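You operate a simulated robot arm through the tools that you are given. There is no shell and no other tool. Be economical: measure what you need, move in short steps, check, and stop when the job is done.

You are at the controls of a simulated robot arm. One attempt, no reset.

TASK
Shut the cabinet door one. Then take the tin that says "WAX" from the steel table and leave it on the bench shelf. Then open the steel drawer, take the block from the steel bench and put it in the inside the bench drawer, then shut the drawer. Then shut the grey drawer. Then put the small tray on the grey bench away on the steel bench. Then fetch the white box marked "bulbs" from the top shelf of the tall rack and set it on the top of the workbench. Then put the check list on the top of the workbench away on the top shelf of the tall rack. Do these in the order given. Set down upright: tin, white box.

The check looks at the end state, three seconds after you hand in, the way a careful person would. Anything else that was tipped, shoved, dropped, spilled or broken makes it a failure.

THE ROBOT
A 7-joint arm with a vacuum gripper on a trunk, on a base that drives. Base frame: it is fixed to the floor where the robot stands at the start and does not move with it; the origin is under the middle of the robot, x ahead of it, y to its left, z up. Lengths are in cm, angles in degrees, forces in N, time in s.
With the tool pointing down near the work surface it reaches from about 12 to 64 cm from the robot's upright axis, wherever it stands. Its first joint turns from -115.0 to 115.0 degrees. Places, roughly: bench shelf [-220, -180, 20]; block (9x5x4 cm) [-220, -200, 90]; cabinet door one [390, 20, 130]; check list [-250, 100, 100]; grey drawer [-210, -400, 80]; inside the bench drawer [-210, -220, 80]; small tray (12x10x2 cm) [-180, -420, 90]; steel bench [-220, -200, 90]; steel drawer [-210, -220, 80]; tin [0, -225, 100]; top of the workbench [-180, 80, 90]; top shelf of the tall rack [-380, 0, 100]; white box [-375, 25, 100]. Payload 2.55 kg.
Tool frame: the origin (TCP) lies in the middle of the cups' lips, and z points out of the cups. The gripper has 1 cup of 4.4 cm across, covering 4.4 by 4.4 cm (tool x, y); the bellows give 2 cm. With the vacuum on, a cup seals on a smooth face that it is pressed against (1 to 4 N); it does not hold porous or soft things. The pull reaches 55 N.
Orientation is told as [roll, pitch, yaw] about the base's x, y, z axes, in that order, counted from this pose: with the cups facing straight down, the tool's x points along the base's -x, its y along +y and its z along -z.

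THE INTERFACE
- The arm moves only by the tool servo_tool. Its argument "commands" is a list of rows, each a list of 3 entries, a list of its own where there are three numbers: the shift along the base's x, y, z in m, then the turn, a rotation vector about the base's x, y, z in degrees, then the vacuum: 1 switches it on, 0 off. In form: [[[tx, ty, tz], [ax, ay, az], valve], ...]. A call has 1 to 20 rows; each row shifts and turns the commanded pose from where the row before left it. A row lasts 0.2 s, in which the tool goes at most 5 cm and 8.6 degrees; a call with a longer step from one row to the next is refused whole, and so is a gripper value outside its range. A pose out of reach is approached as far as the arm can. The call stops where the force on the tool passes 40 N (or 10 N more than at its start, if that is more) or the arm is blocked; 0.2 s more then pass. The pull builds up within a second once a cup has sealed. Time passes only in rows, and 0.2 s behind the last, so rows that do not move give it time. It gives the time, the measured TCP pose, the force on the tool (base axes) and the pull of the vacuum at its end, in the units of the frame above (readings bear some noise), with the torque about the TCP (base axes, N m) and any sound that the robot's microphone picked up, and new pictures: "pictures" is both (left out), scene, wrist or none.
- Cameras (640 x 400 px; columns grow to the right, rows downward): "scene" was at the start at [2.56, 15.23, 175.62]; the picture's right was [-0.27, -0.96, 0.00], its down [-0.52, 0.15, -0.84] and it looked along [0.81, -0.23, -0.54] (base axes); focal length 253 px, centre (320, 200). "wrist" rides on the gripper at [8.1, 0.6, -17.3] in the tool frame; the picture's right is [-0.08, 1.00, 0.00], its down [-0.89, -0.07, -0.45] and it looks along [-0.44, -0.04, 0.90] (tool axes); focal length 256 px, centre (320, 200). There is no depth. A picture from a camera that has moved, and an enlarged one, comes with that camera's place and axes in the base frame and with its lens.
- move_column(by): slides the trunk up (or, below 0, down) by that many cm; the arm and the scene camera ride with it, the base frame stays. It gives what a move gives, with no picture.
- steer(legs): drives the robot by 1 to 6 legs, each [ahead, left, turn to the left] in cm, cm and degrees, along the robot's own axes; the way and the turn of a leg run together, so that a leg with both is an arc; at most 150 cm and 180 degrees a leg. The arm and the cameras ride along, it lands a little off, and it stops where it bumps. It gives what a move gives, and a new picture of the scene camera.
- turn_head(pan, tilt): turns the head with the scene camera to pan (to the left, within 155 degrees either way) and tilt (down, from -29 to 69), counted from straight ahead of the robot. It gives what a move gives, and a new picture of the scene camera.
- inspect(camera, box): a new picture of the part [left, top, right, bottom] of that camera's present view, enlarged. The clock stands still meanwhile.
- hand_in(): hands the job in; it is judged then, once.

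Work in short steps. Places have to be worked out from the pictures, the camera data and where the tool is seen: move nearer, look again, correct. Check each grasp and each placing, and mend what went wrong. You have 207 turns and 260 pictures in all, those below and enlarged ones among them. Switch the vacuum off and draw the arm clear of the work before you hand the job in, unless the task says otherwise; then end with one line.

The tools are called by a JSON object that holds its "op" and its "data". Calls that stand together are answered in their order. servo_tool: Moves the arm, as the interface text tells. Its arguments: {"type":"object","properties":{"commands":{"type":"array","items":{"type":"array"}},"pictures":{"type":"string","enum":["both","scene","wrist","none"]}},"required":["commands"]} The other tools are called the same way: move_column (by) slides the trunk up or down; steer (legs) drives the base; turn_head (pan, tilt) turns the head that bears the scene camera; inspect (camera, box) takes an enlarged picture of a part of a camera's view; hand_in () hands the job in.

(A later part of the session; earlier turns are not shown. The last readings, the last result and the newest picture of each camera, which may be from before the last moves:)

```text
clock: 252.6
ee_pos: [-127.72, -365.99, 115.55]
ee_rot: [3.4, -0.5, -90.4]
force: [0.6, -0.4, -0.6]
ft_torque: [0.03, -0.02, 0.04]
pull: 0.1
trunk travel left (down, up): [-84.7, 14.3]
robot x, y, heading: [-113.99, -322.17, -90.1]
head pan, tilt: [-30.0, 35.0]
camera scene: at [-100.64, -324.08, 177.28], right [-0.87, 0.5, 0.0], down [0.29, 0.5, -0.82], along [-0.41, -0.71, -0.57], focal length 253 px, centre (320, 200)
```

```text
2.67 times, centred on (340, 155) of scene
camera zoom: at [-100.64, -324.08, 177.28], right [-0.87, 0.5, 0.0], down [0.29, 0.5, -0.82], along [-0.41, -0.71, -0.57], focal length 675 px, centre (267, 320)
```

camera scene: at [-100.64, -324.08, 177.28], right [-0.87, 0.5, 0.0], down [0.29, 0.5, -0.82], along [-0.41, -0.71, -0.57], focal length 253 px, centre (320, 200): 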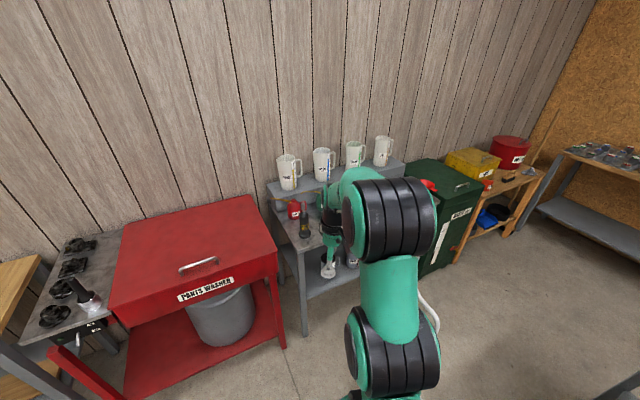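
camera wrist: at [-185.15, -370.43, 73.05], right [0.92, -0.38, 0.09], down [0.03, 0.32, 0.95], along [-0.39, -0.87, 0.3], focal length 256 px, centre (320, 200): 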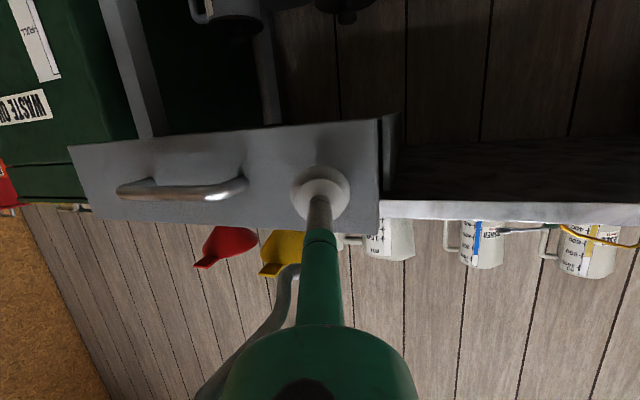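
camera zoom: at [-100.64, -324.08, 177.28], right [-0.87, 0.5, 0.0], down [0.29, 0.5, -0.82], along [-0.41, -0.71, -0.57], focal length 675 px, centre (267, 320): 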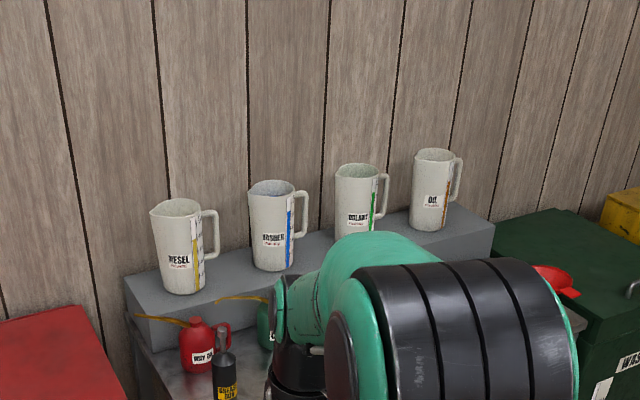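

{"op": "steer", "data": {"legs": [[16, 0, 0], [0, -54, 0], [13, 0, 0]]}}

{"op": "servo_tool", "data": {"commands": [[[0, 0, 0], [0, 3.5, 0], 0], [[0, 0, 0], [0, 0, 0], 0]], "pictures": "wrist"}}

```text
clock: 257.6
ee_pos: [-181.59, -394.72, 115.69]
ee_rot: [3.4, -0.6, -90.7]
force: [-0.1, -0.3, -0.5]
ft_torque: [0.01, -0.01, -0.02]
pull: 0.0
trunk travel left (down, up): [-84.7, 14.3]
robot x, y, heading: [-167.51, -351.64, -90.5]
head pan, tilt: [-30.0, 35.0]
camera scene: at [-154.47, -352.89, 177.28], right [-0.86, 0.5, 0.0], down [0.29, 0.5, -0.82], along [-0.41, -0.71, -0.57], focal length 253 px, centre (320, 200)
```

scene: 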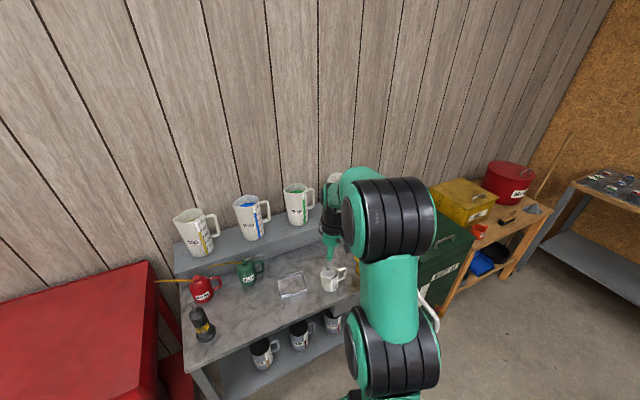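

```text
clock: 258.2
ee_pos: [-181.71, -394.86, 115.45]
ee_rot: [0.0, -0.4, -90.7]
force: [0.2, -0.2, 0.9]
ft_torque: [0.04, 0.01, 0.01]
pull: 0.1
trunk travel left (down, up): [-84.7, 14.3]
robot x, y, heading: [-167.73, -351.31, -90.3]
head pan, tilt: [-30.0, 35.0]
camera wrist: at [-180.9, -386.77, 132.72], right [1.0, -0.09, 0.0], down [-0.08, -0.89, 0.45], along [-0.04, -0.45, -0.89], focal length 256 px, centre (320, 200)
```

wrist: 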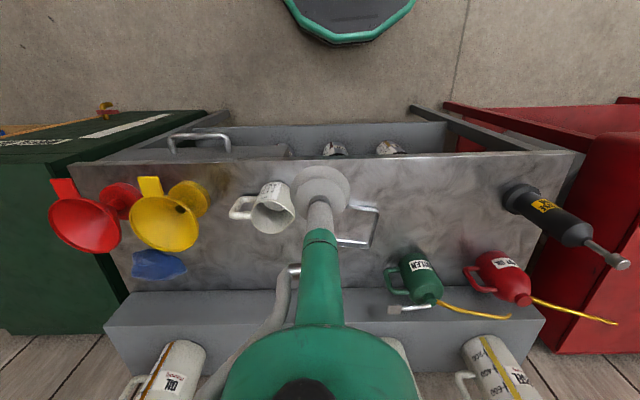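

Tray centre ≈ (-178, -413.5). Move there at z≈103, keeping clear of the mugs, and look.

{"op": "servo_tool", "data": {"commands": [[[0.01, -0.04, -0.02], [0, 0, 0], 0], [[0.01, -0.04, -0.02], [0, 0, 0], 0], [[0.01, -0.04, -0.02], [0, 0, 0], 0], [[0.01, -0.04, -0.03], [0, 0, 0], 0], [[0, -0.02, -0.02], [0, 0, 0], 0], [[0, 0, 0], [0, 0, 0], 0]], "pictures": "both"}}

```text
refused: row 4 steps farther than a row can; nothing moved
```

{"op": "servo_tool", "data": {"commands": [[[0.01, -0.035, -0.02], [0, 0, 0], 0], [[0.01, -0.035, -0.02], [0, 0, 0], 0], [[0.01, -0.035, -0.02], [0, 0, 0], 0], [[0.007, -0.035, -0.02], [0, 0, 0], 0], [[0, -0.035, -0.02], [0, 0, 0], 0], [[0, 0, -0.01], [0, 0, 0], 0]], "pictures": "both"}}

```text
clock: 259.6
ee_pos: [-177.77, -411.09, 103.83]
ee_rot: [0.0, -0.6, -90.5]
force: [1.1, 0.2, 0.6]
ft_torque: [-0.03, -0.03, 0.01]
pull: 0.1
out of reach, approached as far as the arm can: row 5
trunk travel left (down, up): [-84.7, 14.3]
robot x, y, heading: [-167.49, -350.98, -90.1]
head pan, tilt: [-30.0, 35.0]
camera scene: at [-154.48, -352.76, 177.28], right [-0.86, 0.5, 0.0], down [0.29, 0.5, -0.82], along [-0.41, -0.71, -0.57], focal length 253 px, centre (320, 200)
camera wrist: at [-176.95, -402.99, 120.95], right [1.0, -0.09, 0.0], down [-0.08, -0.89, 0.46], along [-0.04, -0.45, -0.89], focal length 256 px, centre (320, 200)
```

scene: 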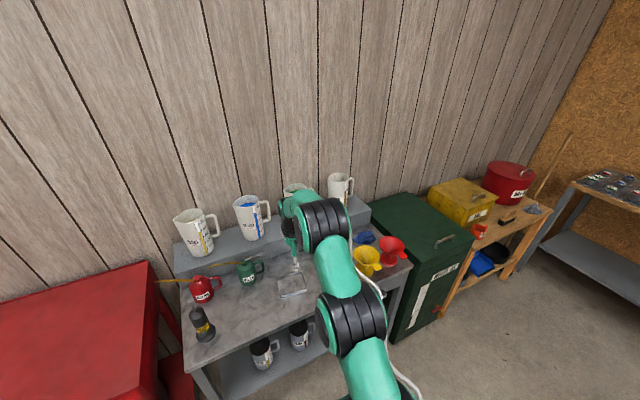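
wrist: 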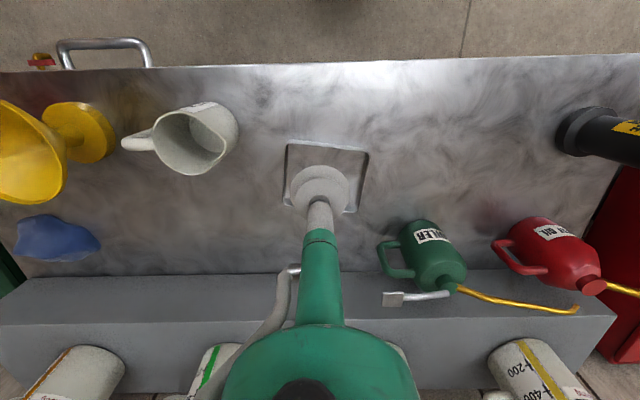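

Tray centre ≈ (-177.5, -415.3). Move base 4 cm ahead, then descend to z≈95 and check.

{"op": "steer", "data": {"legs": [[4, 0, 0]]}}

{"op": "servo_tool", "data": {"commands": [[[0, 0, -0.03], [0, 0, 0], 0], [[0, 0, -0.03], [0, 0, 0], 0], [[0, 0, -0.02], [0, 0, 0], 0], [[0, 0, 0], [0, 0, 0], 0]], "pictures": "wrist"}}

```text
clock: 260.5
ee_pos: [-177.9, -415.14, 103.71]
ee_rot: [-0.1, -0.5, -90.6]
force: [-0.2, -0.6, -0.6]
ft_torque: [0.03, 0.0, 0.0]
pull: 0.0
trunk travel left (down, up): [-84.7, 14.3]
robot x, y, heading: [-167.53, -355.35, -90.3]
head pan, tilt: [-30.0, 35.0]
camera scene: at [-154.49, -356.94, 177.28], right [-0.86, 0.5, 0.0], down [0.29, 0.5, -0.82], along [-0.41, -0.71, -0.57], focal length 253 px, centre (320, 200)
```

scene: 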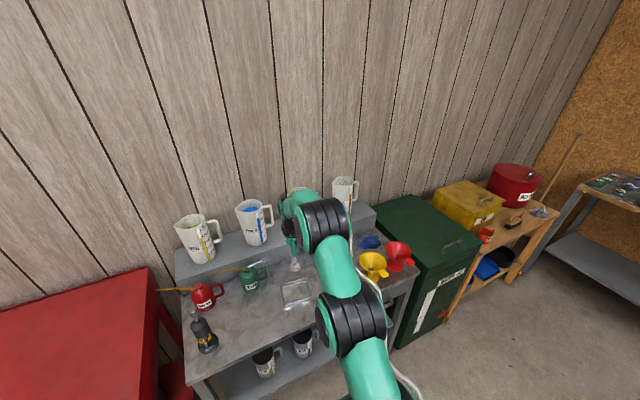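

```text
clock: 261.5
ee_pos: [-177.79, -415.07, 95.76]
ee_rot: [0.0, -0.6, -90.5]
force: [-0.3, -0.3, 0.2]
ft_torque: [-0.01, -0.02, 0.02]
pull: 0.0
trunk travel left (down, up): [-84.7, 14.3]
robot x, y, heading: [-167.58, -355.21, -90.4]
head pan, tilt: [-30.0, 35.0]
camera wrist: at [-176.96, -407.05, 112.94], right [1.0, -0.09, 0.0], down [-0.08, -0.89, 0.46], along [-0.04, -0.45, -0.89], focal length 256 px, centre (320, 200)
```

wrist: 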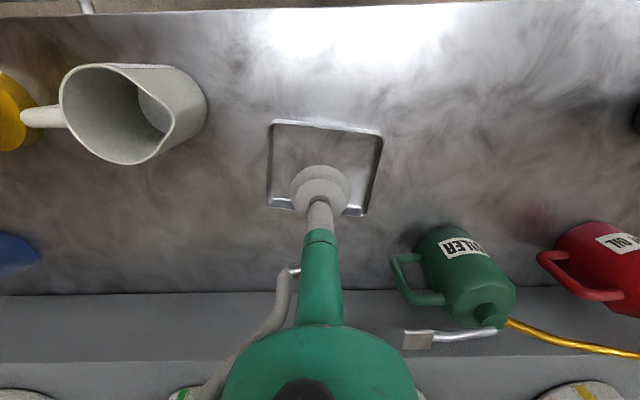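

Centred on the tray. Descend with the vacuum on.

{"op": "servo_tool", "data": {"commands": [[[0, 0, -0.02], [0, 0, 0], 1], [[0, 0, -0.015], [0, 0, 0], 1], [[0, 0, -0.01], [0, 0, 0], 1], [[0, 0, -0.007], [0, 0, 0], 1], [[0, 0, -0.007], [0, 0, 0], 1], [[0, 0, 0], [0, 0, 0], 1], [[0, 0, 0], [0, 0, 0], 1]], "pictures": "wrist"}}

```text
clock: 263.1
ee_pos: [-177.7, -415.08, 89.82]
ee_rot: [-0.1, -0.6, -90.5]
force: [0.6, 0.2, -0.2]
ft_torque: [0.01, -0.02, 0.0]
pull: 0.0
trunk travel left (down, up): [-84.7, 14.3]
robot x, y, heading: [-167.8, -355.04, -90.2]
head pan, tilt: [-30.0, 35.0]
camera wrist: at [-176.99, -407.01, 107.01], right [1.0, -0.09, 0.0], down [-0.08, -0.89, 0.45], along [-0.04, -0.45, -0.89], focal length 256 px, centre (320, 200)
```

wrist: 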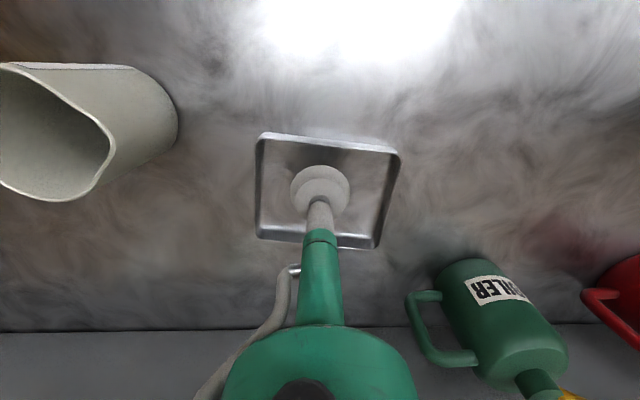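

Bench is lower (~86). Shift 1 cm in -y and continue down.

{"op": "servo_tool", "data": {"commands": [[[0, -0.01, -0.01], [0, 0, 0], 1], [[0, 0, -0.007], [0, 0, 0], 1], [[0, 0, -0.007], [0, 0, 0], 1], [[0, 0, -0.007], [0, 0, 0], 1], [[0, 0, -0.007], [0, 0, 0], 1], [[0, 0, 0], [0, 0, 0], 1], [[0, 0, 0], [0, 0, 0], 1]], "pictures": "wrist"}}

```text
clock: 264.7
ee_pos: [-177.93, -415.68, 86.19]
ee_rot: [-0.1, -0.6, -90.6]
force: [1.5, 13.7, 16.3]
ft_torque: [0.32, -0.11, 0.03]
pull: 54.6
trunk travel left (down, up): [-84.7, 14.3]
robot x, y, heading: [-167.57, -354.94, -90.3]
head pan, tilt: [-30.0, 35.0]
camera wrist: at [-176.94, -407.69, 103.44], right [1.0, -0.09, 0.0], down [-0.08, -0.89, 0.46], along [-0.04, -0.45, -0.89], focal length 256 px, centre (320, 200)
```

wrist: 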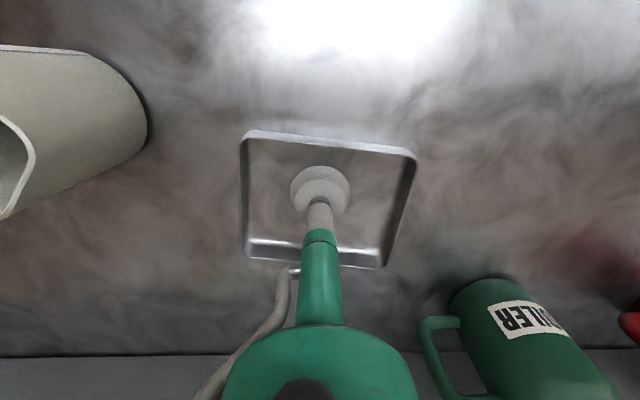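

Sealed. Lift straight up, then bring it back over the bench edge.

{"op": "servo_tool", "data": {"commands": [[[0, 0, 0.02], [0, 0, 0], 1], [[0, 0, 0.03], [0, 0, 0], 1], [[0, 0, 0.03], [0, 0, 0], 1], [[0, 0.01, 0.03], [0, 0, 0], 1], [[0, 0.03, 0.03], [0, 0, 0], 1], [[0, 0.03, 0.03], [0, 0, 0], 1], [[0, 0.04, 0.02], [0, 0, 0], 1], [[0, 0.04, 0.02], [0, 0, 0], 1], [[0, 0.04, 0.0], [0, 0, 0], 1], [[0, 0, 0], [0, 0, 0], 1]], "pictures": "wrist"}}

```text
clock: 266.9
ee_pos: [-177.7, -397.12, 107.06]
ee_rot: [-0.2, -0.4, -90.6]
force: [-0.1, 0.4, -3.9]
ft_torque: [0.05, 0.03, -0.01]
pull: 55.4
trunk travel left (down, up): [-84.7, 14.3]
robot x, y, heading: [-167.76, -355.15, -90.3]
head pan, tilt: [-30.0, 35.0]
camera wrist: at [-177.03, -388.99, 124.24], right [1.0, -0.09, 0.0], down [-0.08, -0.89, 0.45], along [-0.04, -0.45, -0.89], focal length 256 px, centre (320, 200)
```

wrist: 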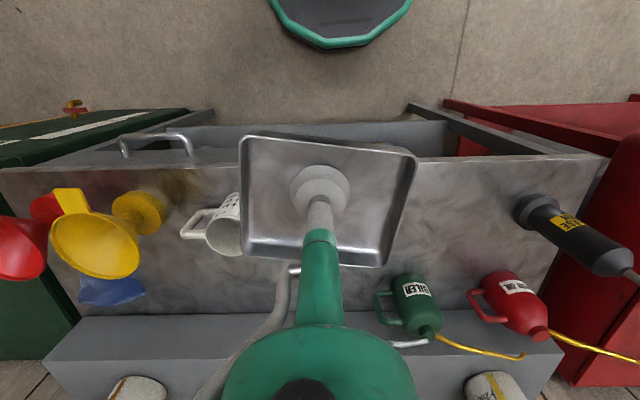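

Tray held. Drive out, around the stand, to the steel bench.

{"op": "steer", "data": {"legs": [[-12, 0, 0], [0, 70, 0], [0, 0, -90], [0, -79, 0], [0, -79, 0]]}}

{"op": "servo_tool", "data": {"commands": [[[0, 0, 0], [0, 0, 0], 1]], "pictures": "wrist"}}

```text
clock: 283.1
ee_pos: [-140.82, -174.68, 107.11]
ee_rot: [0.0, -0.7, 179.7]
force: [0.9, -0.8, -3.0]
ft_torque: [0.01, -0.04, 0.04]
pull: 54.4
trunk travel left (down, up): [-84.7, 14.3]
robot x, y, heading: [-98.91, -184.65, -180.0]
head pan, tilt: [-30.0, 35.0]
camera scene: at [-100.51, -197.87, 177.28], right [0.5, 0.87, 0.0], down [0.5, -0.28, -0.82], along [-0.71, 0.41, -0.57], focal length 253 px, centre (320, 200)
```

scene: 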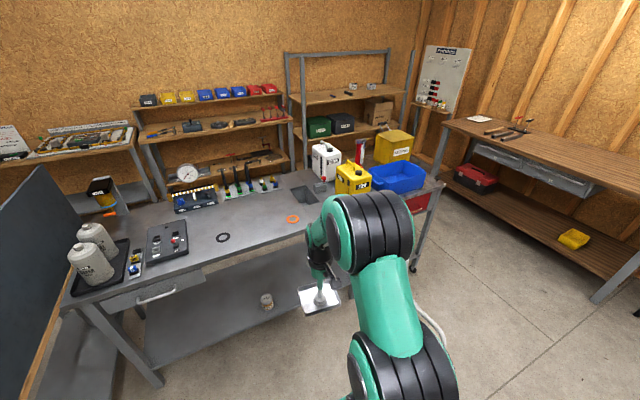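

```text
clock: 283.5
ee_pos: [-140.72, -174.77, 107.05]
ee_rot: [0.0, -0.5, 179.8]
force: [0.3, -0.5, -3.2]
ft_torque: [-0.01, -0.06, 0.0]
pull: 54.8
trunk travel left (down, up): [-84.7, 14.3]
robot x, y, heading: [-98.77, -184.44, -179.9]
head pan, tilt: [-30.0, 35.0]
camera wrist: at [-132.51, -175.64, 124.25], right [-0.08, -1.0, 0.0], down [-0.89, 0.07, 0.45], along [-0.45, 0.04, -0.89], focal length 256 px, centre (320, 200)
```

wrist: 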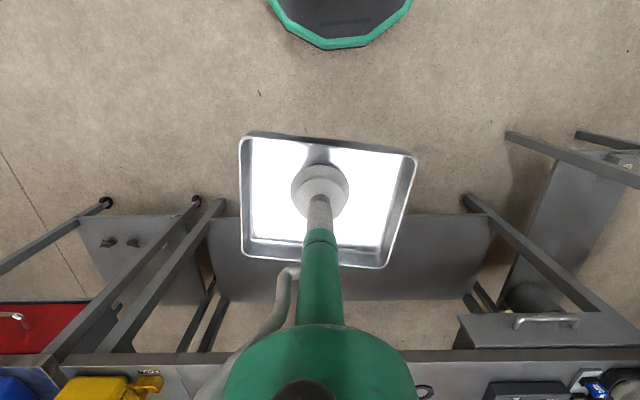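

Advance 58 cm to put the tray over the free spot.

{"op": "steer", "data": {"legs": [[58, 0, 0]]}}

{"op": "servo_tool", "data": {"commands": [[[-0.03, 0, 0], [0, 0, 0], 1], [[-0.02, 0, 0], [0, 0, 0], 1], [[0, 0, 0], [0, 0, 0], 1]], "pictures": "wrist"}}

```text
clock: 286.8
ee_pos: [-198.69, -174.94, 107.01]
ee_rot: [-0.2, -0.5, 179.7]
force: [0.3, 0.5, -2.2]
ft_torque: [0.02, -0.01, -0.04]
pull: 54.7
trunk travel left (down, up): [-84.7, 14.3]
robot x, y, heading: [-156.59, -184.91, -179.8]
head pan, tilt: [-30.0, 35.0]
camera scene: at [-158.46, -198.09, 177.28], right [0.5, 0.87, 0.0], down [0.5, -0.29, -0.82], along [-0.71, 0.41, -0.57], focal length 253 px, centre (320, 200)
```

scene: 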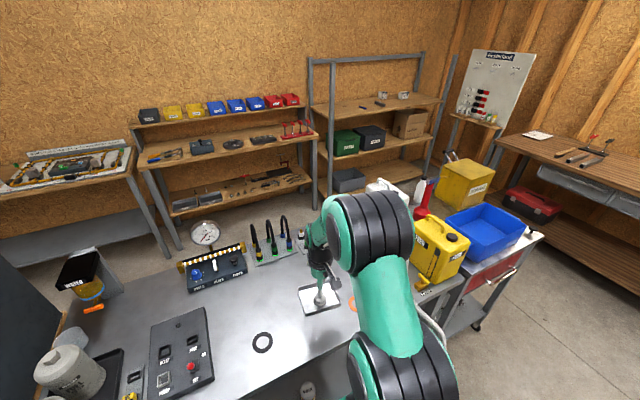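

```text
clock: 287.6
ee_pos: [-203.57, -174.92, 107.06]
ee_rot: [0.0, -0.5, 179.8]
force: [0.1, 0.2, -3.2]
ft_torque: [-0.02, 0.0, 0.0]
pull: 54.5
trunk travel left (down, up): [-84.7, 14.3]
robot x, y, heading: [-156.91, -184.77, -179.8]
head pan, tilt: [-30.0, 35.0]
camera wrist: at [-195.32, -175.82, 124.27], right [-0.08, -1.0, 0.0], down [-0.89, 0.07, 0.45], along [-0.45, 0.04, -0.89], focal length 256 px, centre (320, 200)
```

wrist: 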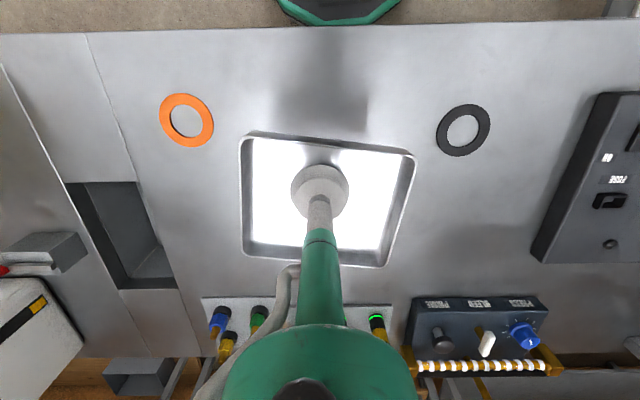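

Spot is clear. Descend.

{"op": "servo_tool", "data": {"commands": [[[0, 0, -0.03], [0, 0, 0], 1], [[0, 0, -0.03], [0, 0, 0], 1], [[0, 0, -0.03], [0, 0, 0], 1], [[0, 0, -0.03], [0, 0, 0], 1], [[0, 0, -0.02], [0, 0, 0], 1], [[0, 0, -0.01], [0, 0, 0], 1], [[0, 0, -0.007], [0, 0, 0], 1], [[0, 0, -0.005], [0, 0, 0], 1], [[0, 0, -0.005], [0, 0, 0], 1], [[0, 0, -0.005], [0, 0, 0], 1], [[0, 0, -0.005], [0, 0, 0], 1], [[0, 0, 0], [0, 0, 0], 1]], "pictures": "none"}}

```text
clock: 289.9
ee_pos: [-203.32, -175.1, 90.29]
ee_rot: [0.0, -0.4, 179.8]
force: [13.7, -2.9, 25.5]
ft_torque: [-0.08, 0.04, -0.1]
pull: 55.1
trunk travel left (down, up): [-84.7, 14.3]
robot x, y, heading: [-156.59, -184.82, -179.6]
head pan, tilt: [-30.0, 35.0]
stopped in row 11: the force on the tool passed its limit (the readings are from after the stop); the commanded pose is now the measured one
```

{"op": "servo_tool", "data": {"commands": [[[0, 0, 0.003], [0, 0, 0], 1], [[0, 0, 0], [0, 0, 0], 0], [[0, 0, 0], [0, 0, 0], 0], [[0, 0, 0], [0, 0, 0], 0], [[0, 0, 0], [0, 0, 0], 0], [[0, 0, 0.01], [0, 0, 0], 0], [[0, 0, 0.03], [0, 0, 0], 0], [[0, 0, 0.04], [0, 0, 0], 0], [[0, 0, 0.04], [0, 0, 0], 0], [[0, 0, 0.04], [0, 0, 0], 0]], "pictures": "wrist"}}

```text
clock: 292.1
ee_pos: [-203.54, -174.88, 106.43]
ee_rot: [-0.1, -0.5, 179.8]
force: [0.0, 1.2, 0.4]
ft_torque: [0.01, 0.0, 0.01]
pull: 0.1
trunk travel left (down, up): [-84.7, 14.3]
robot x, y, heading: [-156.75, -184.46, -179.7]
head pan, tilt: [-30.0, 35.0]
camera wrist: at [-195.24, -175.75, 123.59], right [-0.08, -1.0, 0.0], down [-0.89, 0.07, 0.45], along [-0.45, 0.04, -0.89], focal length 256 px, centre (320, 200)
```

wrist: 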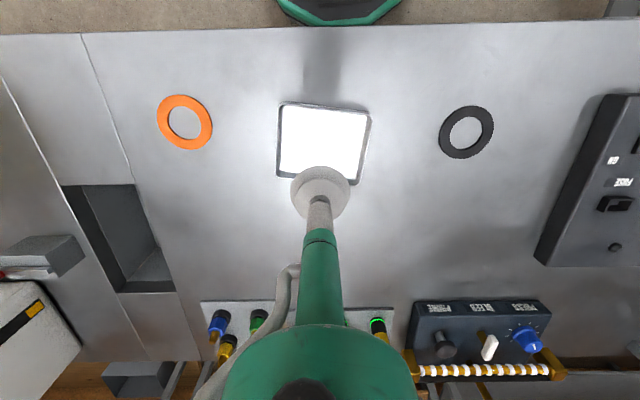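

Tray sits on the steel bench. Now drive to the tall rack along the corridor between the red cart (y<-50) and the workbench (y>30).

{"op": "steer", "data": {"legs": [[-55, 0, 0], [0, -88, 0], [0, -88, 0]]}}

{"op": "turn_head", "data": {"pan": 0, "tilt": 20}}

```text
clock: 303.8
ee_pos: [-146.57, 2.96, 106.26]
ee_rot: [-0.2, -0.5, 178.9]
force: [0.6, -0.1, -0.6]
ft_torque: [0.03, -0.01, 0.01]
pull: 0.1
trunk travel left (down, up): [-84.7, 14.3]
robot x, y, heading: [-99.91, -7.74, 179.2]
head pan, tilt: [-30.0, 35.0]
camera scene: at [-101.7, -21.0, 177.28], right [0.51, 0.86, 0.0], down [0.49, -0.29, -0.82], along [-0.7, 0.42, -0.57], focal length 253 px, centre (320, 200)
```

scene: 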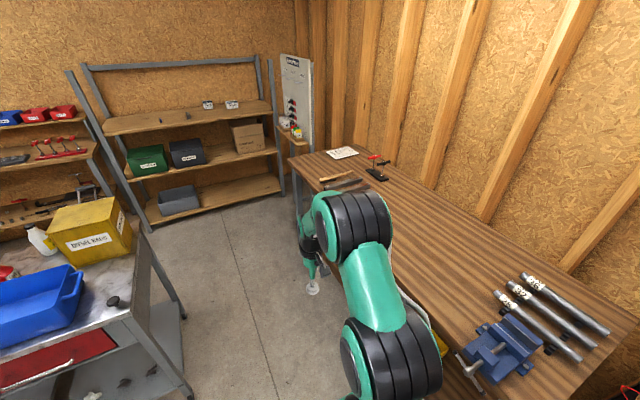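

```text
clock: 304.7
ee_pos: [-146.44, 3.0, 106.38]
ee_rot: [-0.1, -0.4, 178.7]
force: [-0.4, 0.2, 0.2]
ft_torque: [0.01, -0.01, 0.0]
pull: 0.0
trunk travel left (down, up): [-84.7, 14.3]
robot x, y, heading: [-99.61, -7.74, 179.3]
head pan, tilt: [0.0, 20.0]
camera scene: at [-103.45, -25.39, 179.66], right [0.02, 1.0, 0.0], down [0.34, -0.01, -0.94], along [-0.94, 0.01, -0.34], focal length 253 px, centre (320, 200)
```

scene: 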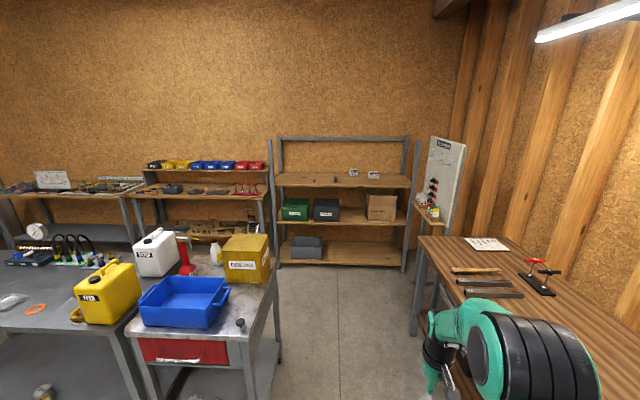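

{"op": "steer", "data": {"legs": [[150, 0, 0]]}}

{"op": "inspect", "data": {"camera": "scene", "box": [290, 100, 530, 250]}}

```text
clock: 312.2
ee_pos: [-297.7, 4.28, 106.43]
ee_rot: [-0.1, -0.5, 179.1]
force: [-0.4, 0.0, 0.1]
ft_torque: [0.0, 0.0, 0.0]
pull: 0.1
trunk travel left (down, up): [-84.7, 14.3]
robot x, y, heading: [-250.92, -6.32, 179.4]
head pan, tilt: [0.0, 20.0]
camera scene: at [-254.41, -23.8, 179.66], right [0.01, 1.0, 0.0], down [0.34, 0.0, -0.94], along [-0.94, 0.01, -0.34], focal length 253 px, centre (320, 200)
```

scene: 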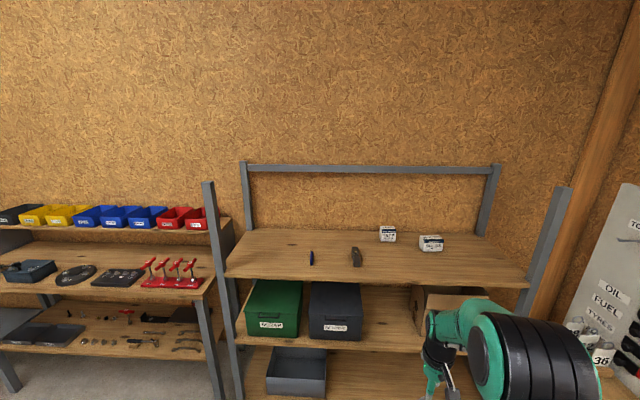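

```text
2.67 times, centred on (410, 175) of scene
camera zoom: at [-254.41, -23.8, 179.66], right [0.01, 1.0, 0.0], down [0.34, 0.0, -0.94], along [-0.94, 0.01, -0.34], focal length 675 px, centre (80, 267)
```

zoom: 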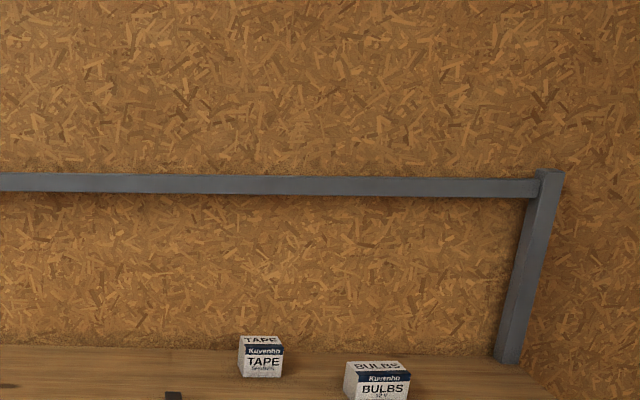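

BULBS box is on the top shelf at about (-380, 39), top z≈111; shelf front x≈-355, z≈104. Raise the trunk and approach.

{"op": "move_column", "data": {"by": 14}}

{"op": "steer", "data": {"legs": [[55, 0, 0], [0, -32, 0]]}}

{"op": "servo_tool", "data": {"commands": [[[0, 0, 0.02], [0, 0, 0], 0], [[0, 0, 0], [0, 0, 0], 0]], "pictures": "wrist"}}

```text
clock: 313.9
ee_pos: [-297.7, 4.2, 120.22]
ee_rot: [-0.1, -0.6, 179.3]
force: [0.8, 0.1, 0.3]
ft_torque: [0.01, 0.02, 0.01]
pull: 0.1
trunk travel left (down, up): [-98.7, 0.3]
robot x, y, heading: [-250.78, -6.35, 179.8]
head pan, tilt: [0.0, 20.0]
```

```text
clock: 318.8
ee_pos: [-352.72, 36.72, 120.3]
ee_rot: [0.0, -0.5, 179.5]
force: [-1.0, 0.4, -0.9]
ft_torque: [-0.02, 0.02, 0.0]
pull: 0.1
trunk travel left (down, up): [-98.7, 0.3]
robot x, y, heading: [-306.08, 26.71, 179.8]
head pan, tilt: [0.0, 20.0]
camera scene: at [-309.23, 8.77, 193.66], right [0.0, 1.0, 0.0], down [0.34, 0.0, -0.94], along [-0.94, 0.0, -0.34], focal length 253 px, centre (320, 200)
```

scene: 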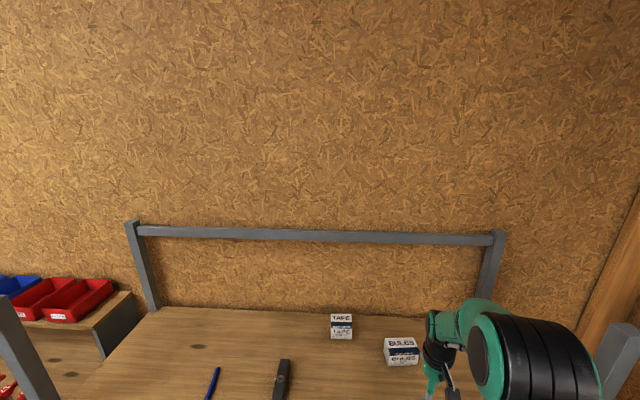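

```text
clock: 319.4
ee_pos: [-352.78, 36.71, 122.32]
ee_rot: [-0.1, -0.6, 179.4]
force: [-0.2, 0.1, 0.6]
ft_torque: [0.01, -0.01, 0.0]
pull: 0.2
trunk travel left (down, up): [-98.7, 0.3]
robot x, y, heading: [-305.67, 26.66, 180.0]
head pan, tilt: [0.0, 20.0]
camera wrist: at [-344.43, 35.81, 139.49], right [-0.09, -1.0, 0.0], down [-0.89, 0.08, 0.45], along [-0.45, 0.04, -0.89], focal length 256 px, centre (320, 200)
```

wrist: 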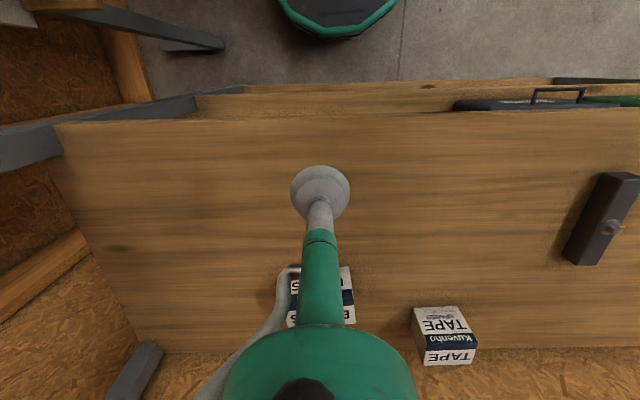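

BULBS box: front face x≈-376, top z≈113, centre y≈38; top only ~5 cm deep. Drive in 13 cm and move above it.

{"op": "steer", "data": {"legs": [[13, 0, 0]]}}

{"op": "servo_tool", "data": {"commands": [[[-0.03, 0, 0], [0, 0, 0], 0], [[-0.03, 0.005, 0], [0, 0, 0], 0], [[0, 0, 0], [0, 0, 0], 0]], "pictures": "both"}}

```text
clock: 320.7
ee_pos: [-365.55, 36.63, 122.34]
ee_rot: [-0.1, -0.5, 179.5]
force: [-0.1, 0.0, -0.1]
ft_torque: [0.01, 0.02, 0.01]
pull: 0.1
trunk travel left (down, up): [-98.7, 0.3]
robot x, y, heading: [-318.56, 26.39, 179.9]
head pan, tilt: [0.0, 20.0]
camera scene: at [-322.04, 8.82, 193.67], right [0.0, 1.0, 0.0], down [0.34, 0.0, -0.94], along [-0.94, 0.0, -0.34], focal length 253 px, centre (320, 200)
```

scene: 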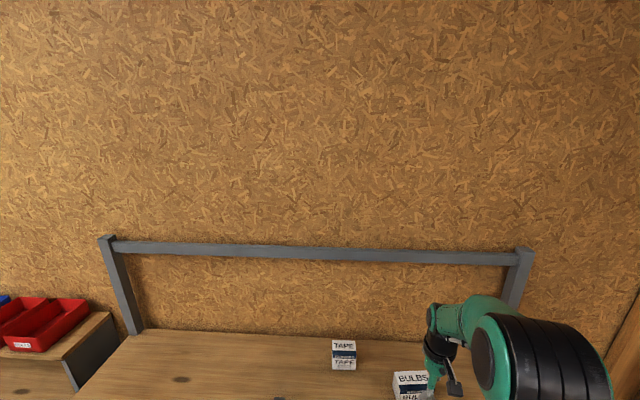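

```text
clock: 321.5
ee_pos: [-371.49, 37.22, 122.39]
ee_rot: [-0.2, -0.4, 179.6]
force: [0.7, 0.9, 0.0]
ft_torque: [-0.01, 0.02, 0.0]
pull: 0.1
trunk travel left (down, up): [-98.7, 0.3]
robot x, y, heading: [-319.17, 26.65, 179.7]
head pan, tilt: [0.0, 20.0]
camera scene: at [-322.02, 8.79, 193.66], right [0.0, 1.0, 0.0], down [0.34, 0.0, -0.94], along [-0.94, 0.0, -0.34], focal length 253 px, centre (320, 200)
camera wrist: at [-363.24, 36.27, 139.58], right [-0.09, -1.0, 0.0], down [-0.89, 0.08, 0.45], along [-0.45, 0.04, -0.89], focal length 256 px, centre (320, 200)
```

scene: 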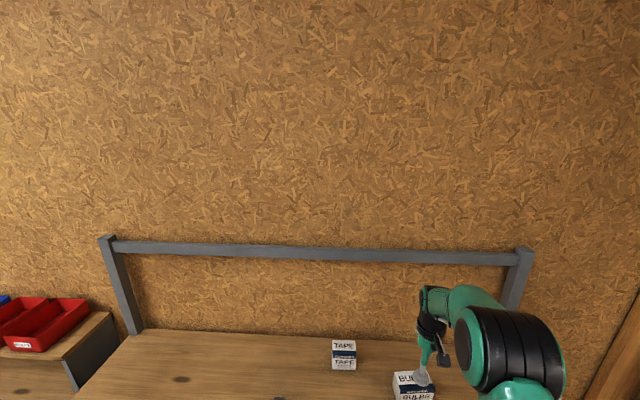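
wrist: 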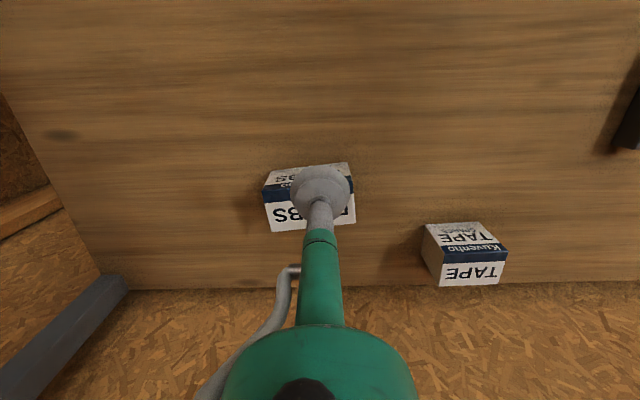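

{"op": "inspect", "data": {"camera": "wrist", "box": [240, 150, 380, 245]}}

```text
4.21 times, centred on (310, 198) of wrist
camera zoom: at [-363.24, 36.27, 139.58], right [-0.09, -1.0, 0.0], down [-0.89, 0.08, 0.45], along [-0.45, 0.04, -0.89], focal length 1078 px, centre (362, 210)
```

zoom: 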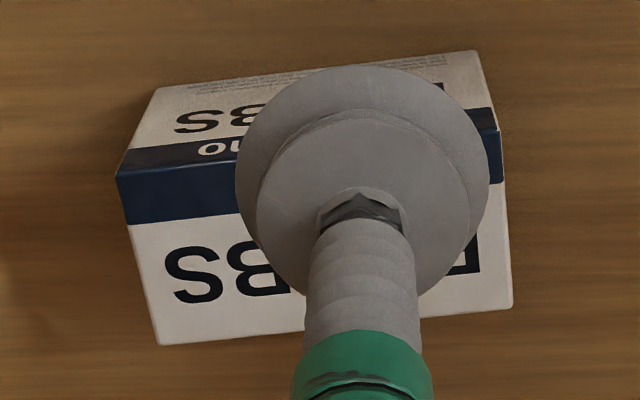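

Top face centre ≈ (-378.3, 38.6). Move there and descend to ~116.

{"op": "servo_tool", "data": {"commands": [[[-0.03, 0.007, -0.01], [0, 0, 0], 0], [[-0.03, 0.007, -0.02], [0, 0, 0], 0], [[-0.008, 0, -0.02], [0, 0, 0], 0], [[0, 0, -0.01], [0, 0, 0], 0], [[0, 0, 0], [0, 0, 0], 0]], "pictures": "none"}}

{"op": "inspect", "data": {"camera": "wrist", "box": [240, 110, 400, 250]}}

```text
clock: 322.7
ee_pos: [-378.43, 38.54, 116.3]
ee_rot: [-0.1, -0.5, 179.5]
force: [-0.2, 0.6, 0.1]
ft_torque: [-0.01, -0.03, -0.01]
pull: 0.0
trunk travel left (down, up): [-98.7, 0.3]
robot x, y, heading: [-319.15, 26.69, 179.9]
head pan, tilt: [0.0, 20.0]
```

```text
2.86 times, centred on (320, 180) of wrist
camera zoom: at [-370.1, 37.66, 133.45], right [-0.09, -1.0, 0.0], down [-0.89, 0.08, 0.45], along [-0.45, 0.04, -0.89], focal length 731 px, centre (320, 257)
```

zoom: 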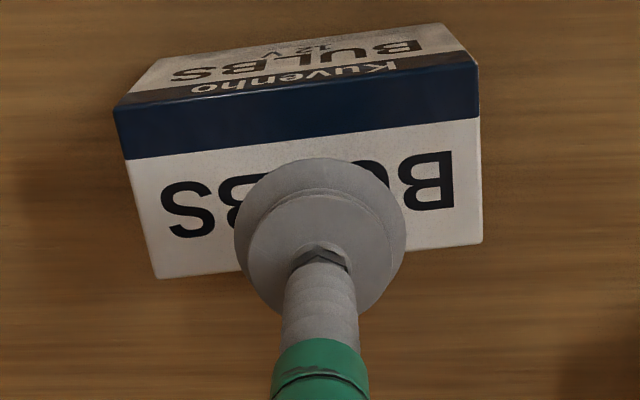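

Centre ≈ (-377.8, 38.7). Small correction, then press down with vacuum.

{"op": "servo_tool", "data": {"commands": [[[0.005, 0.001, -0.01], [0, 0, 0], 1], [[0, 0, -0.01], [0, 0, 0], 1], [[0, 0, -0.008], [0, 0, 0], 1], [[0, 0, -0.006], [0, 0, 0], 1], [[0, 0, -0.006], [0, 0, 0], 1], [[0, 0, 0], [0, 0, 0], 1]], "pictures": "wrist"}}

```text
clock: 324.1
ee_pos: [-377.95, 38.65, 112.28]
ee_rot: [-0.1, -0.4, 179.5]
force: [0.7, -0.5, 0.3]
ft_torque: [-0.01, -0.04, 0.0]
pull: 54.8
trunk travel left (down, up): [-98.7, 0.3]
robot x, y, heading: [-318.78, 26.54, 179.7]
head pan, tilt: [0.0, 20.0]
camera wrist: at [-369.6, 37.78, 129.45], right [-0.09, -1.0, 0.0], down [-0.89, 0.08, 0.45], along [-0.45, 0.04, -0.89], focal length 256 px, centre (320, 200)
```

wrist: 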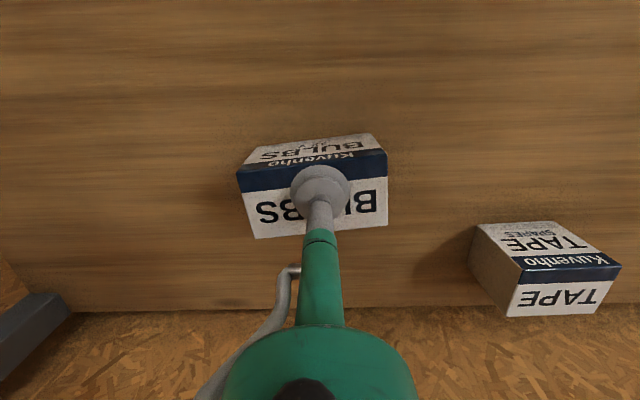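

Sealed. Lift and draw toward the front.

{"op": "servo_tool", "data": {"commands": [[[0, 0, 0.01], [0, 0, 0], 1], [[0, 0, 0.02], [0, 0, 0], 1], [[0, 0, 0.02], [0, 0, 0], 1], [[0.005, 0, 0.02], [0, 0, 0], 1], [[0.02, 0, 0.02], [0, 0, 0], 1], [[0.03, 0, 0.01], [0, 0, 0], 1], [[0.03, 0, 0.01], [0, 0, 0], 1], [[0.03, 0, 0.01], [0, 0, 0], 1], [[0, 0, 0], [0, 0, 0], 1]], "pictures": "both"}}

```text
clock: 326.1
ee_pos: [-366.31, 38.69, 124.14]
ee_rot: [-0.2, -0.4, 179.4]
force: [-0.5, -0.6, -3.5]
ft_torque: [-0.02, -0.07, 0.0]
pull: 54.9
trunk travel left (down, up): [-98.7, 0.3]
robot x, y, heading: [-318.88, 26.7, 180.0]
head pan, tilt: [0.0, 20.0]
camera scene: at [-322.37, 8.84, 193.66], right [0.0, 1.0, 0.0], down [0.34, 0.0, -0.94], along [-0.94, 0.0, -0.34], focal length 253 px, centre (320, 200)
camera wrist: at [-358.19, 37.79, 141.4], right [-0.09, -1.0, 0.0], down [-0.89, 0.08, 0.45], along [-0.45, 0.04, -0.89], focal length 256 px, centre (320, 200)
```

scene: 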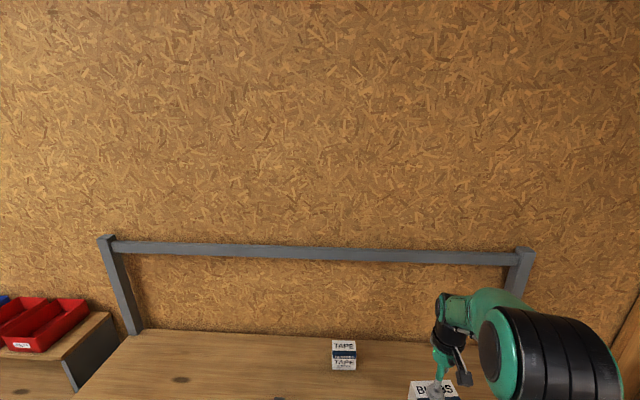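
wrist: 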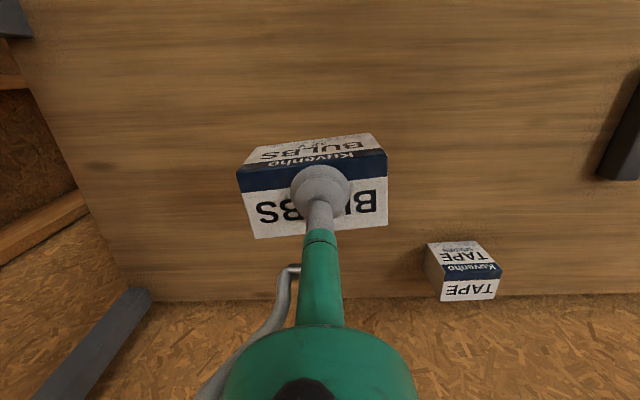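

Box held and upright. Leave the rack sideways-back, then go back along the corridor and turn to face the workbench.

{"op": "steer", "data": {"legs": [[-12, 33, 0], [-105, 0, 0], [0, 0, -90]]}}

{"op": "turn_head", "data": {"pan": 15, "tilt": 40}}

```text
clock: 337.1
ee_pos: [-191.54, 41.83, 124.19]
ee_rot: [-0.1, -0.5, 90.5]
force: [0.1, 0.3, -4.7]
ft_torque: [-0.04, 0.04, -0.01]
pull: 55.2
trunk travel left (down, up): [-98.7, 0.3]
robot x, y, heading: [-202.86, -5.79, 91.2]
head pan, tilt: [0.0, 20.0]
camera scene: at [-220.4, -2.99, 193.66], right [1.0, 0.02, 0.0], down [0.01, -0.34, -0.94], along [-0.01, 0.94, -0.34], focal length 253 px, centre (320, 200)
```

scene: 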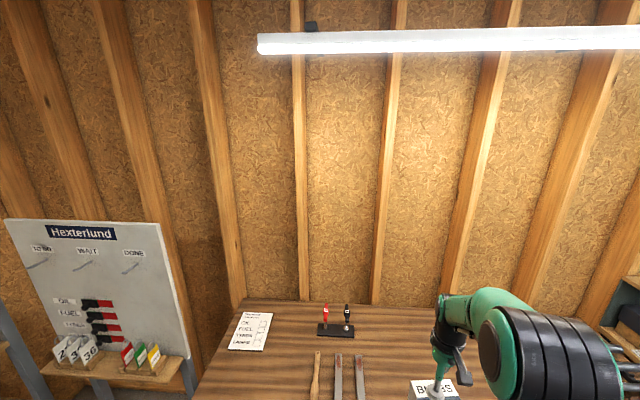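

```text
clock: 337.9
ee_pos: [-191.44, 41.78, 124.11]
ee_rot: [0.0, -0.5, 90.5]
force: [-0.5, -0.4, -4.0]
ft_torque: [-0.02, 0.04, -0.03]
pull: 54.6
trunk travel left (down, up): [-98.7, 0.3]
robot x, y, heading: [-202.64, -5.91, 90.8]
head pan, tilt: [15.0, 40.0]
camera scene: at [-222.57, -4.12, 190.53], right [0.96, 0.27, 0.0], down [0.18, -0.62, -0.77], along [-0.21, 0.74, -0.64], focal length 253 px, centre (320, 200)
```

scene: 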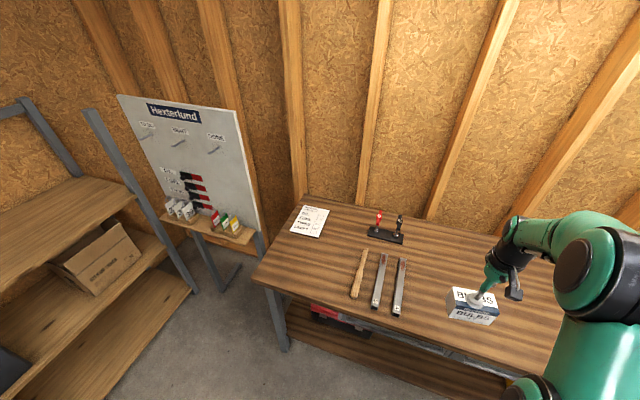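

Place target for the box: free area near (-186, 60). Drive ahead 10 and check with the wrist camera.

{"op": "steer", "data": {"legs": [[9, 0, 0]]}}

{"op": "servo_tool", "data": {"commands": [[[0.02, 0.03, 0], [0, 0, 0], 1], [[0.02, 0.03, 0], [0, 0, 0], 1], [[0.02, 0.03, 0], [0, 0, 0], 1], [[0, 0, 0], [0, 0, 0], 1]], "pictures": "both"}}

```text
clock: 339.0
ee_pos: [-191.5, 50.64, 124.18]
ee_rot: [-0.1, -0.5, 90.5]
force: [0.3, 0.3, -4.0]
ft_torque: [-0.04, -0.01, -0.01]
pull: 54.7
trunk travel left (down, up): [-98.7, 0.3]
robot x, y, heading: [-202.54, 3.2, 90.9]
head pan, tilt: [15.0, 40.0]
camera scene: at [-222.72, 4.7, 190.52], right [0.96, 0.27, 0.0], down [0.18, -0.62, -0.77], along [-0.21, 0.74, -0.64], focal length 253 px, centre (320, 200)
```

scene: 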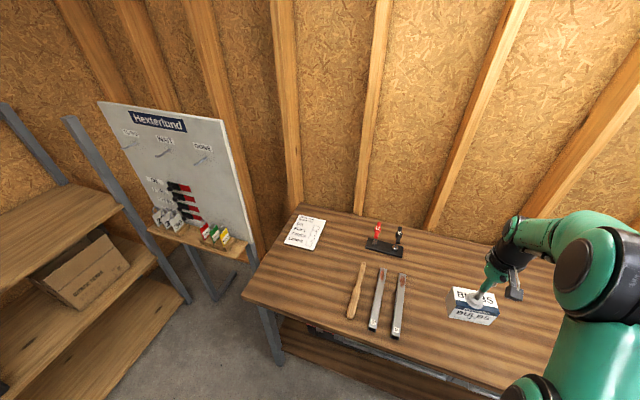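

```text
clock: 340.0
ee_pos: [-186.33, 57.59, 123.13]
ee_rot: [-0.1, -0.9, 90.5]
force: [-1.0, -0.1, -3.9]
ft_torque: [-0.02, 0.0, 0.01]
pull: 54.8
out of reach, approached as far as the arm can: row 2, 3
trunk travel left (down, up): [-98.7, 0.3]
robot x, y, heading: [-202.74, 3.08, 90.8]
head pan, tilt: [15.0, 40.0]
camera scene: at [-222.76, 4.56, 190.52], right [0.96, 0.27, 0.0], down [0.18, -0.62, -0.77], along [-0.21, 0.74, -0.64], focal length 253 px, centre (320, 200)
camera wrist: at [-186.93, 49.16, 140.3], right [-1.0, 0.07, 0.0], down [0.06, 0.89, 0.46], along [0.03, 0.46, -0.89], focal length 256 px, centre (320, 200)
```

scene: 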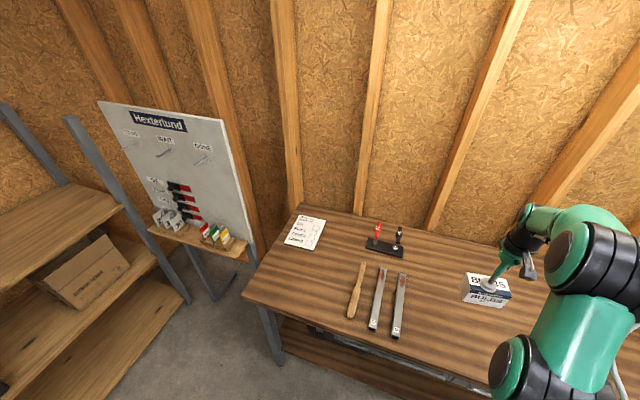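
wrist: 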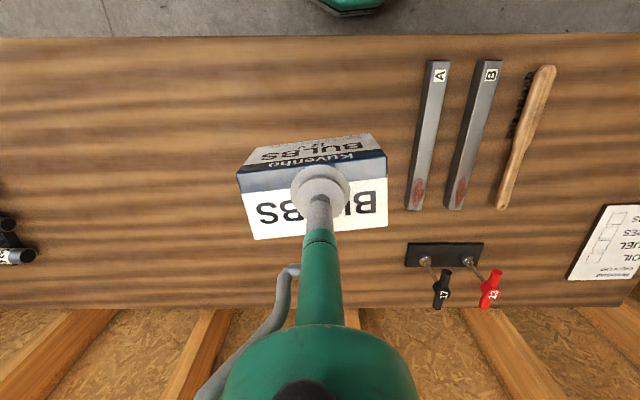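

Clear spot. Descend with the box.

{"op": "servo_tool", "data": {"commands": [[[0, 0, -0.03], [0, 0, 0], 1], [[0, 0, -0.03], [0, 0, 0], 1], [[0, 0, -0.03], [0, 0, 0], 1], [[0, 0, -0.03], [0, 0, 0], 1], [[0, 0, -0.03], [0, 0, 0], 1], [[0, 0, -0.03], [0, 0, 0], 1], [[0, 0, -0.02], [0, 0, 0], 1], [[0, 0, 0], [0, 0, 0], 1]], "pictures": "scene"}}

```text
clock: 341.8
ee_pos: [-186.26, 57.63, 103.1]
ee_rot: [-0.1, -0.5, 90.6]
force: [0.0, 0.4, -4.5]
ft_torque: [-0.06, 0.04, 0.0]
pull: 54.8
trunk travel left (down, up): [-98.7, 0.3]
robot x, y, heading: [-202.96, 2.89, 91.1]
head pan, tilt: [15.0, 40.0]
camera scene: at [-222.72, 4.68, 190.52], right [0.96, 0.27, 0.0], down [0.18, -0.62, -0.77], along [-0.21, 0.74, -0.64], focal length 253 px, centre (320, 200)
```

scene: 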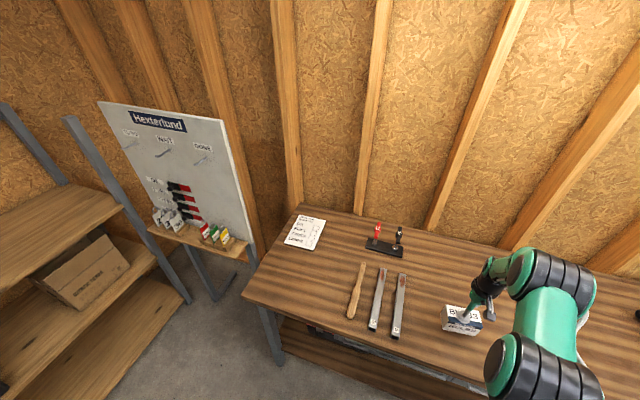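

{"op": "servo_tool", "data": {"commands": [[[0, 0, -0.01], [0, 0, 0], 1], [[0, 0, -0.01], [0, 0, 0], 1], [[0, 0, -0.01], [0, 0, 0], 1], [[0, 0, -0.007], [0, 0, 0], 1], [[0, 0, -0.005], [0, 0, 0], 1], [[0, 0, -0.005], [0, 0, 0], 1], [[0, 0, -0.005], [0, 0, 0], 1], [[0, 0, -0.005], [0, 0, 0], 1]], "pictures": "none"}}

```text
clock: 343.6
ee_pos: [-186.36, 57.71, 97.43]
ee_rot: [-0.1, -0.4, 90.6]
force: [0.1, 0.7, -4.2]
ft_torque: [-0.03, 0.03, 0.0]
pull: 54.4
trunk travel left (down, up): [-98.7, 0.3]
robot x, y, heading: [-202.92, 2.75, 90.8]
head pan, tilt: [15.0, 40.0]
```

{"op": "servo_tool", "data": {"commands": [[[0, 0, -0.005], [0, 0, 0], 1], [[0, 0, -0.005], [0, 0, 0], 1], [[0, 0, -0.005], [0, 0, 0], 1], [[0, 0, -0.005], [0, 0, 0], 1], [[0, 0, -0.005], [0, 0, 0], 1], [[0, 0, -0.005], [0, 0, 0], 1]], "pictures": "none"}}

```text
clock: 344.6
ee_pos: [-186.16, 58.3, 96.37]
ee_rot: [-0.3, -1.2, 90.5]
force: [-3.7, -10.1, 23.2]
ft_torque: [-0.25, 0.1, -0.02]
pull: 54.5
trunk travel left (down, up): [-98.7, 0.3]
robot x, y, heading: [-202.94, 2.47, 90.9]
head pan, tilt: [15.0, 40.0]
stopped in row 4: the force on the tool passed its limit (the readings are from after the stop); the commanded pose is now the measured one
```

Contact. Release and rise.

{"op": "servo_tool", "data": {"commands": [[[0, -0.004, 0.004], [0, 0, 0], 1], [[0, 0, 0], [0, 0, 0], 0], [[0, 0, 0], [0, 0, 0], 0], [[0, 0, 0], [0, 0, 0], 0], [[0, 0, 0], [0, 0, 0], 0], [[0, 0, 0.01], [0, 0, 0], 0], [[0, 0, 0.03], [0, 0, 0], 0], [[0, 0, 0.04], [0, 0, 0], 0], [[0, 0, 0.04], [0, 0, 0], 0], [[0, 0, 0.04], [0, 0, 0], 0]], "pictures": "both"}}

```text
clock: 346.8
ee_pos: [-186.17, 57.77, 112.67]
ee_rot: [-0.3, -1.0, 90.6]
force: [1.0, -0.3, 0.0]
ft_torque: [-0.01, -0.02, 0.01]
pull: 0.0
trunk travel left (down, up): [-98.7, 0.3]
robot x, y, heading: [-202.93, 2.91, 90.8]
head pan, tilt: [15.0, 40.0]
camera scene: at [-222.77, 4.52, 190.51], right [0.96, 0.27, 0.0], down [0.18, -0.62, -0.77], along [-0.21, 0.74, -0.64], focal length 253 px, centre (320, 200)
camera wrist: at [-186.86, 49.16, 129.72], right [-1.0, 0.07, 0.0], down [0.06, 0.88, 0.46], along [0.04, 0.46, -0.89], focal length 256 px, centre (320, 200)
```

scene: 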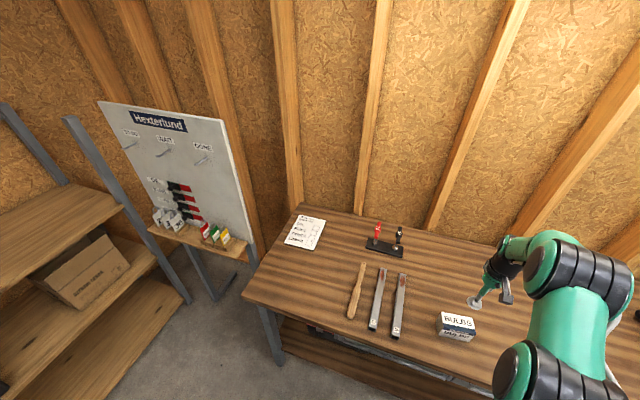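
wrist: 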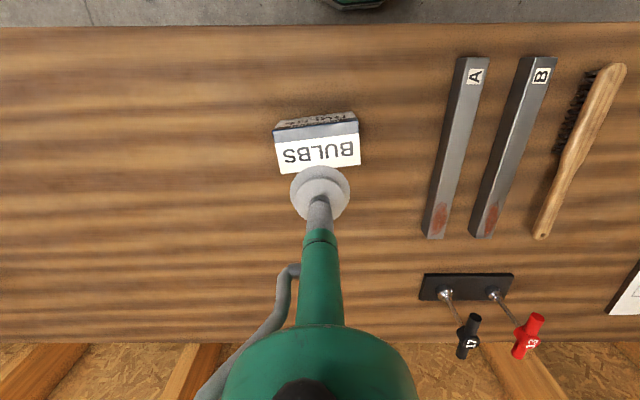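

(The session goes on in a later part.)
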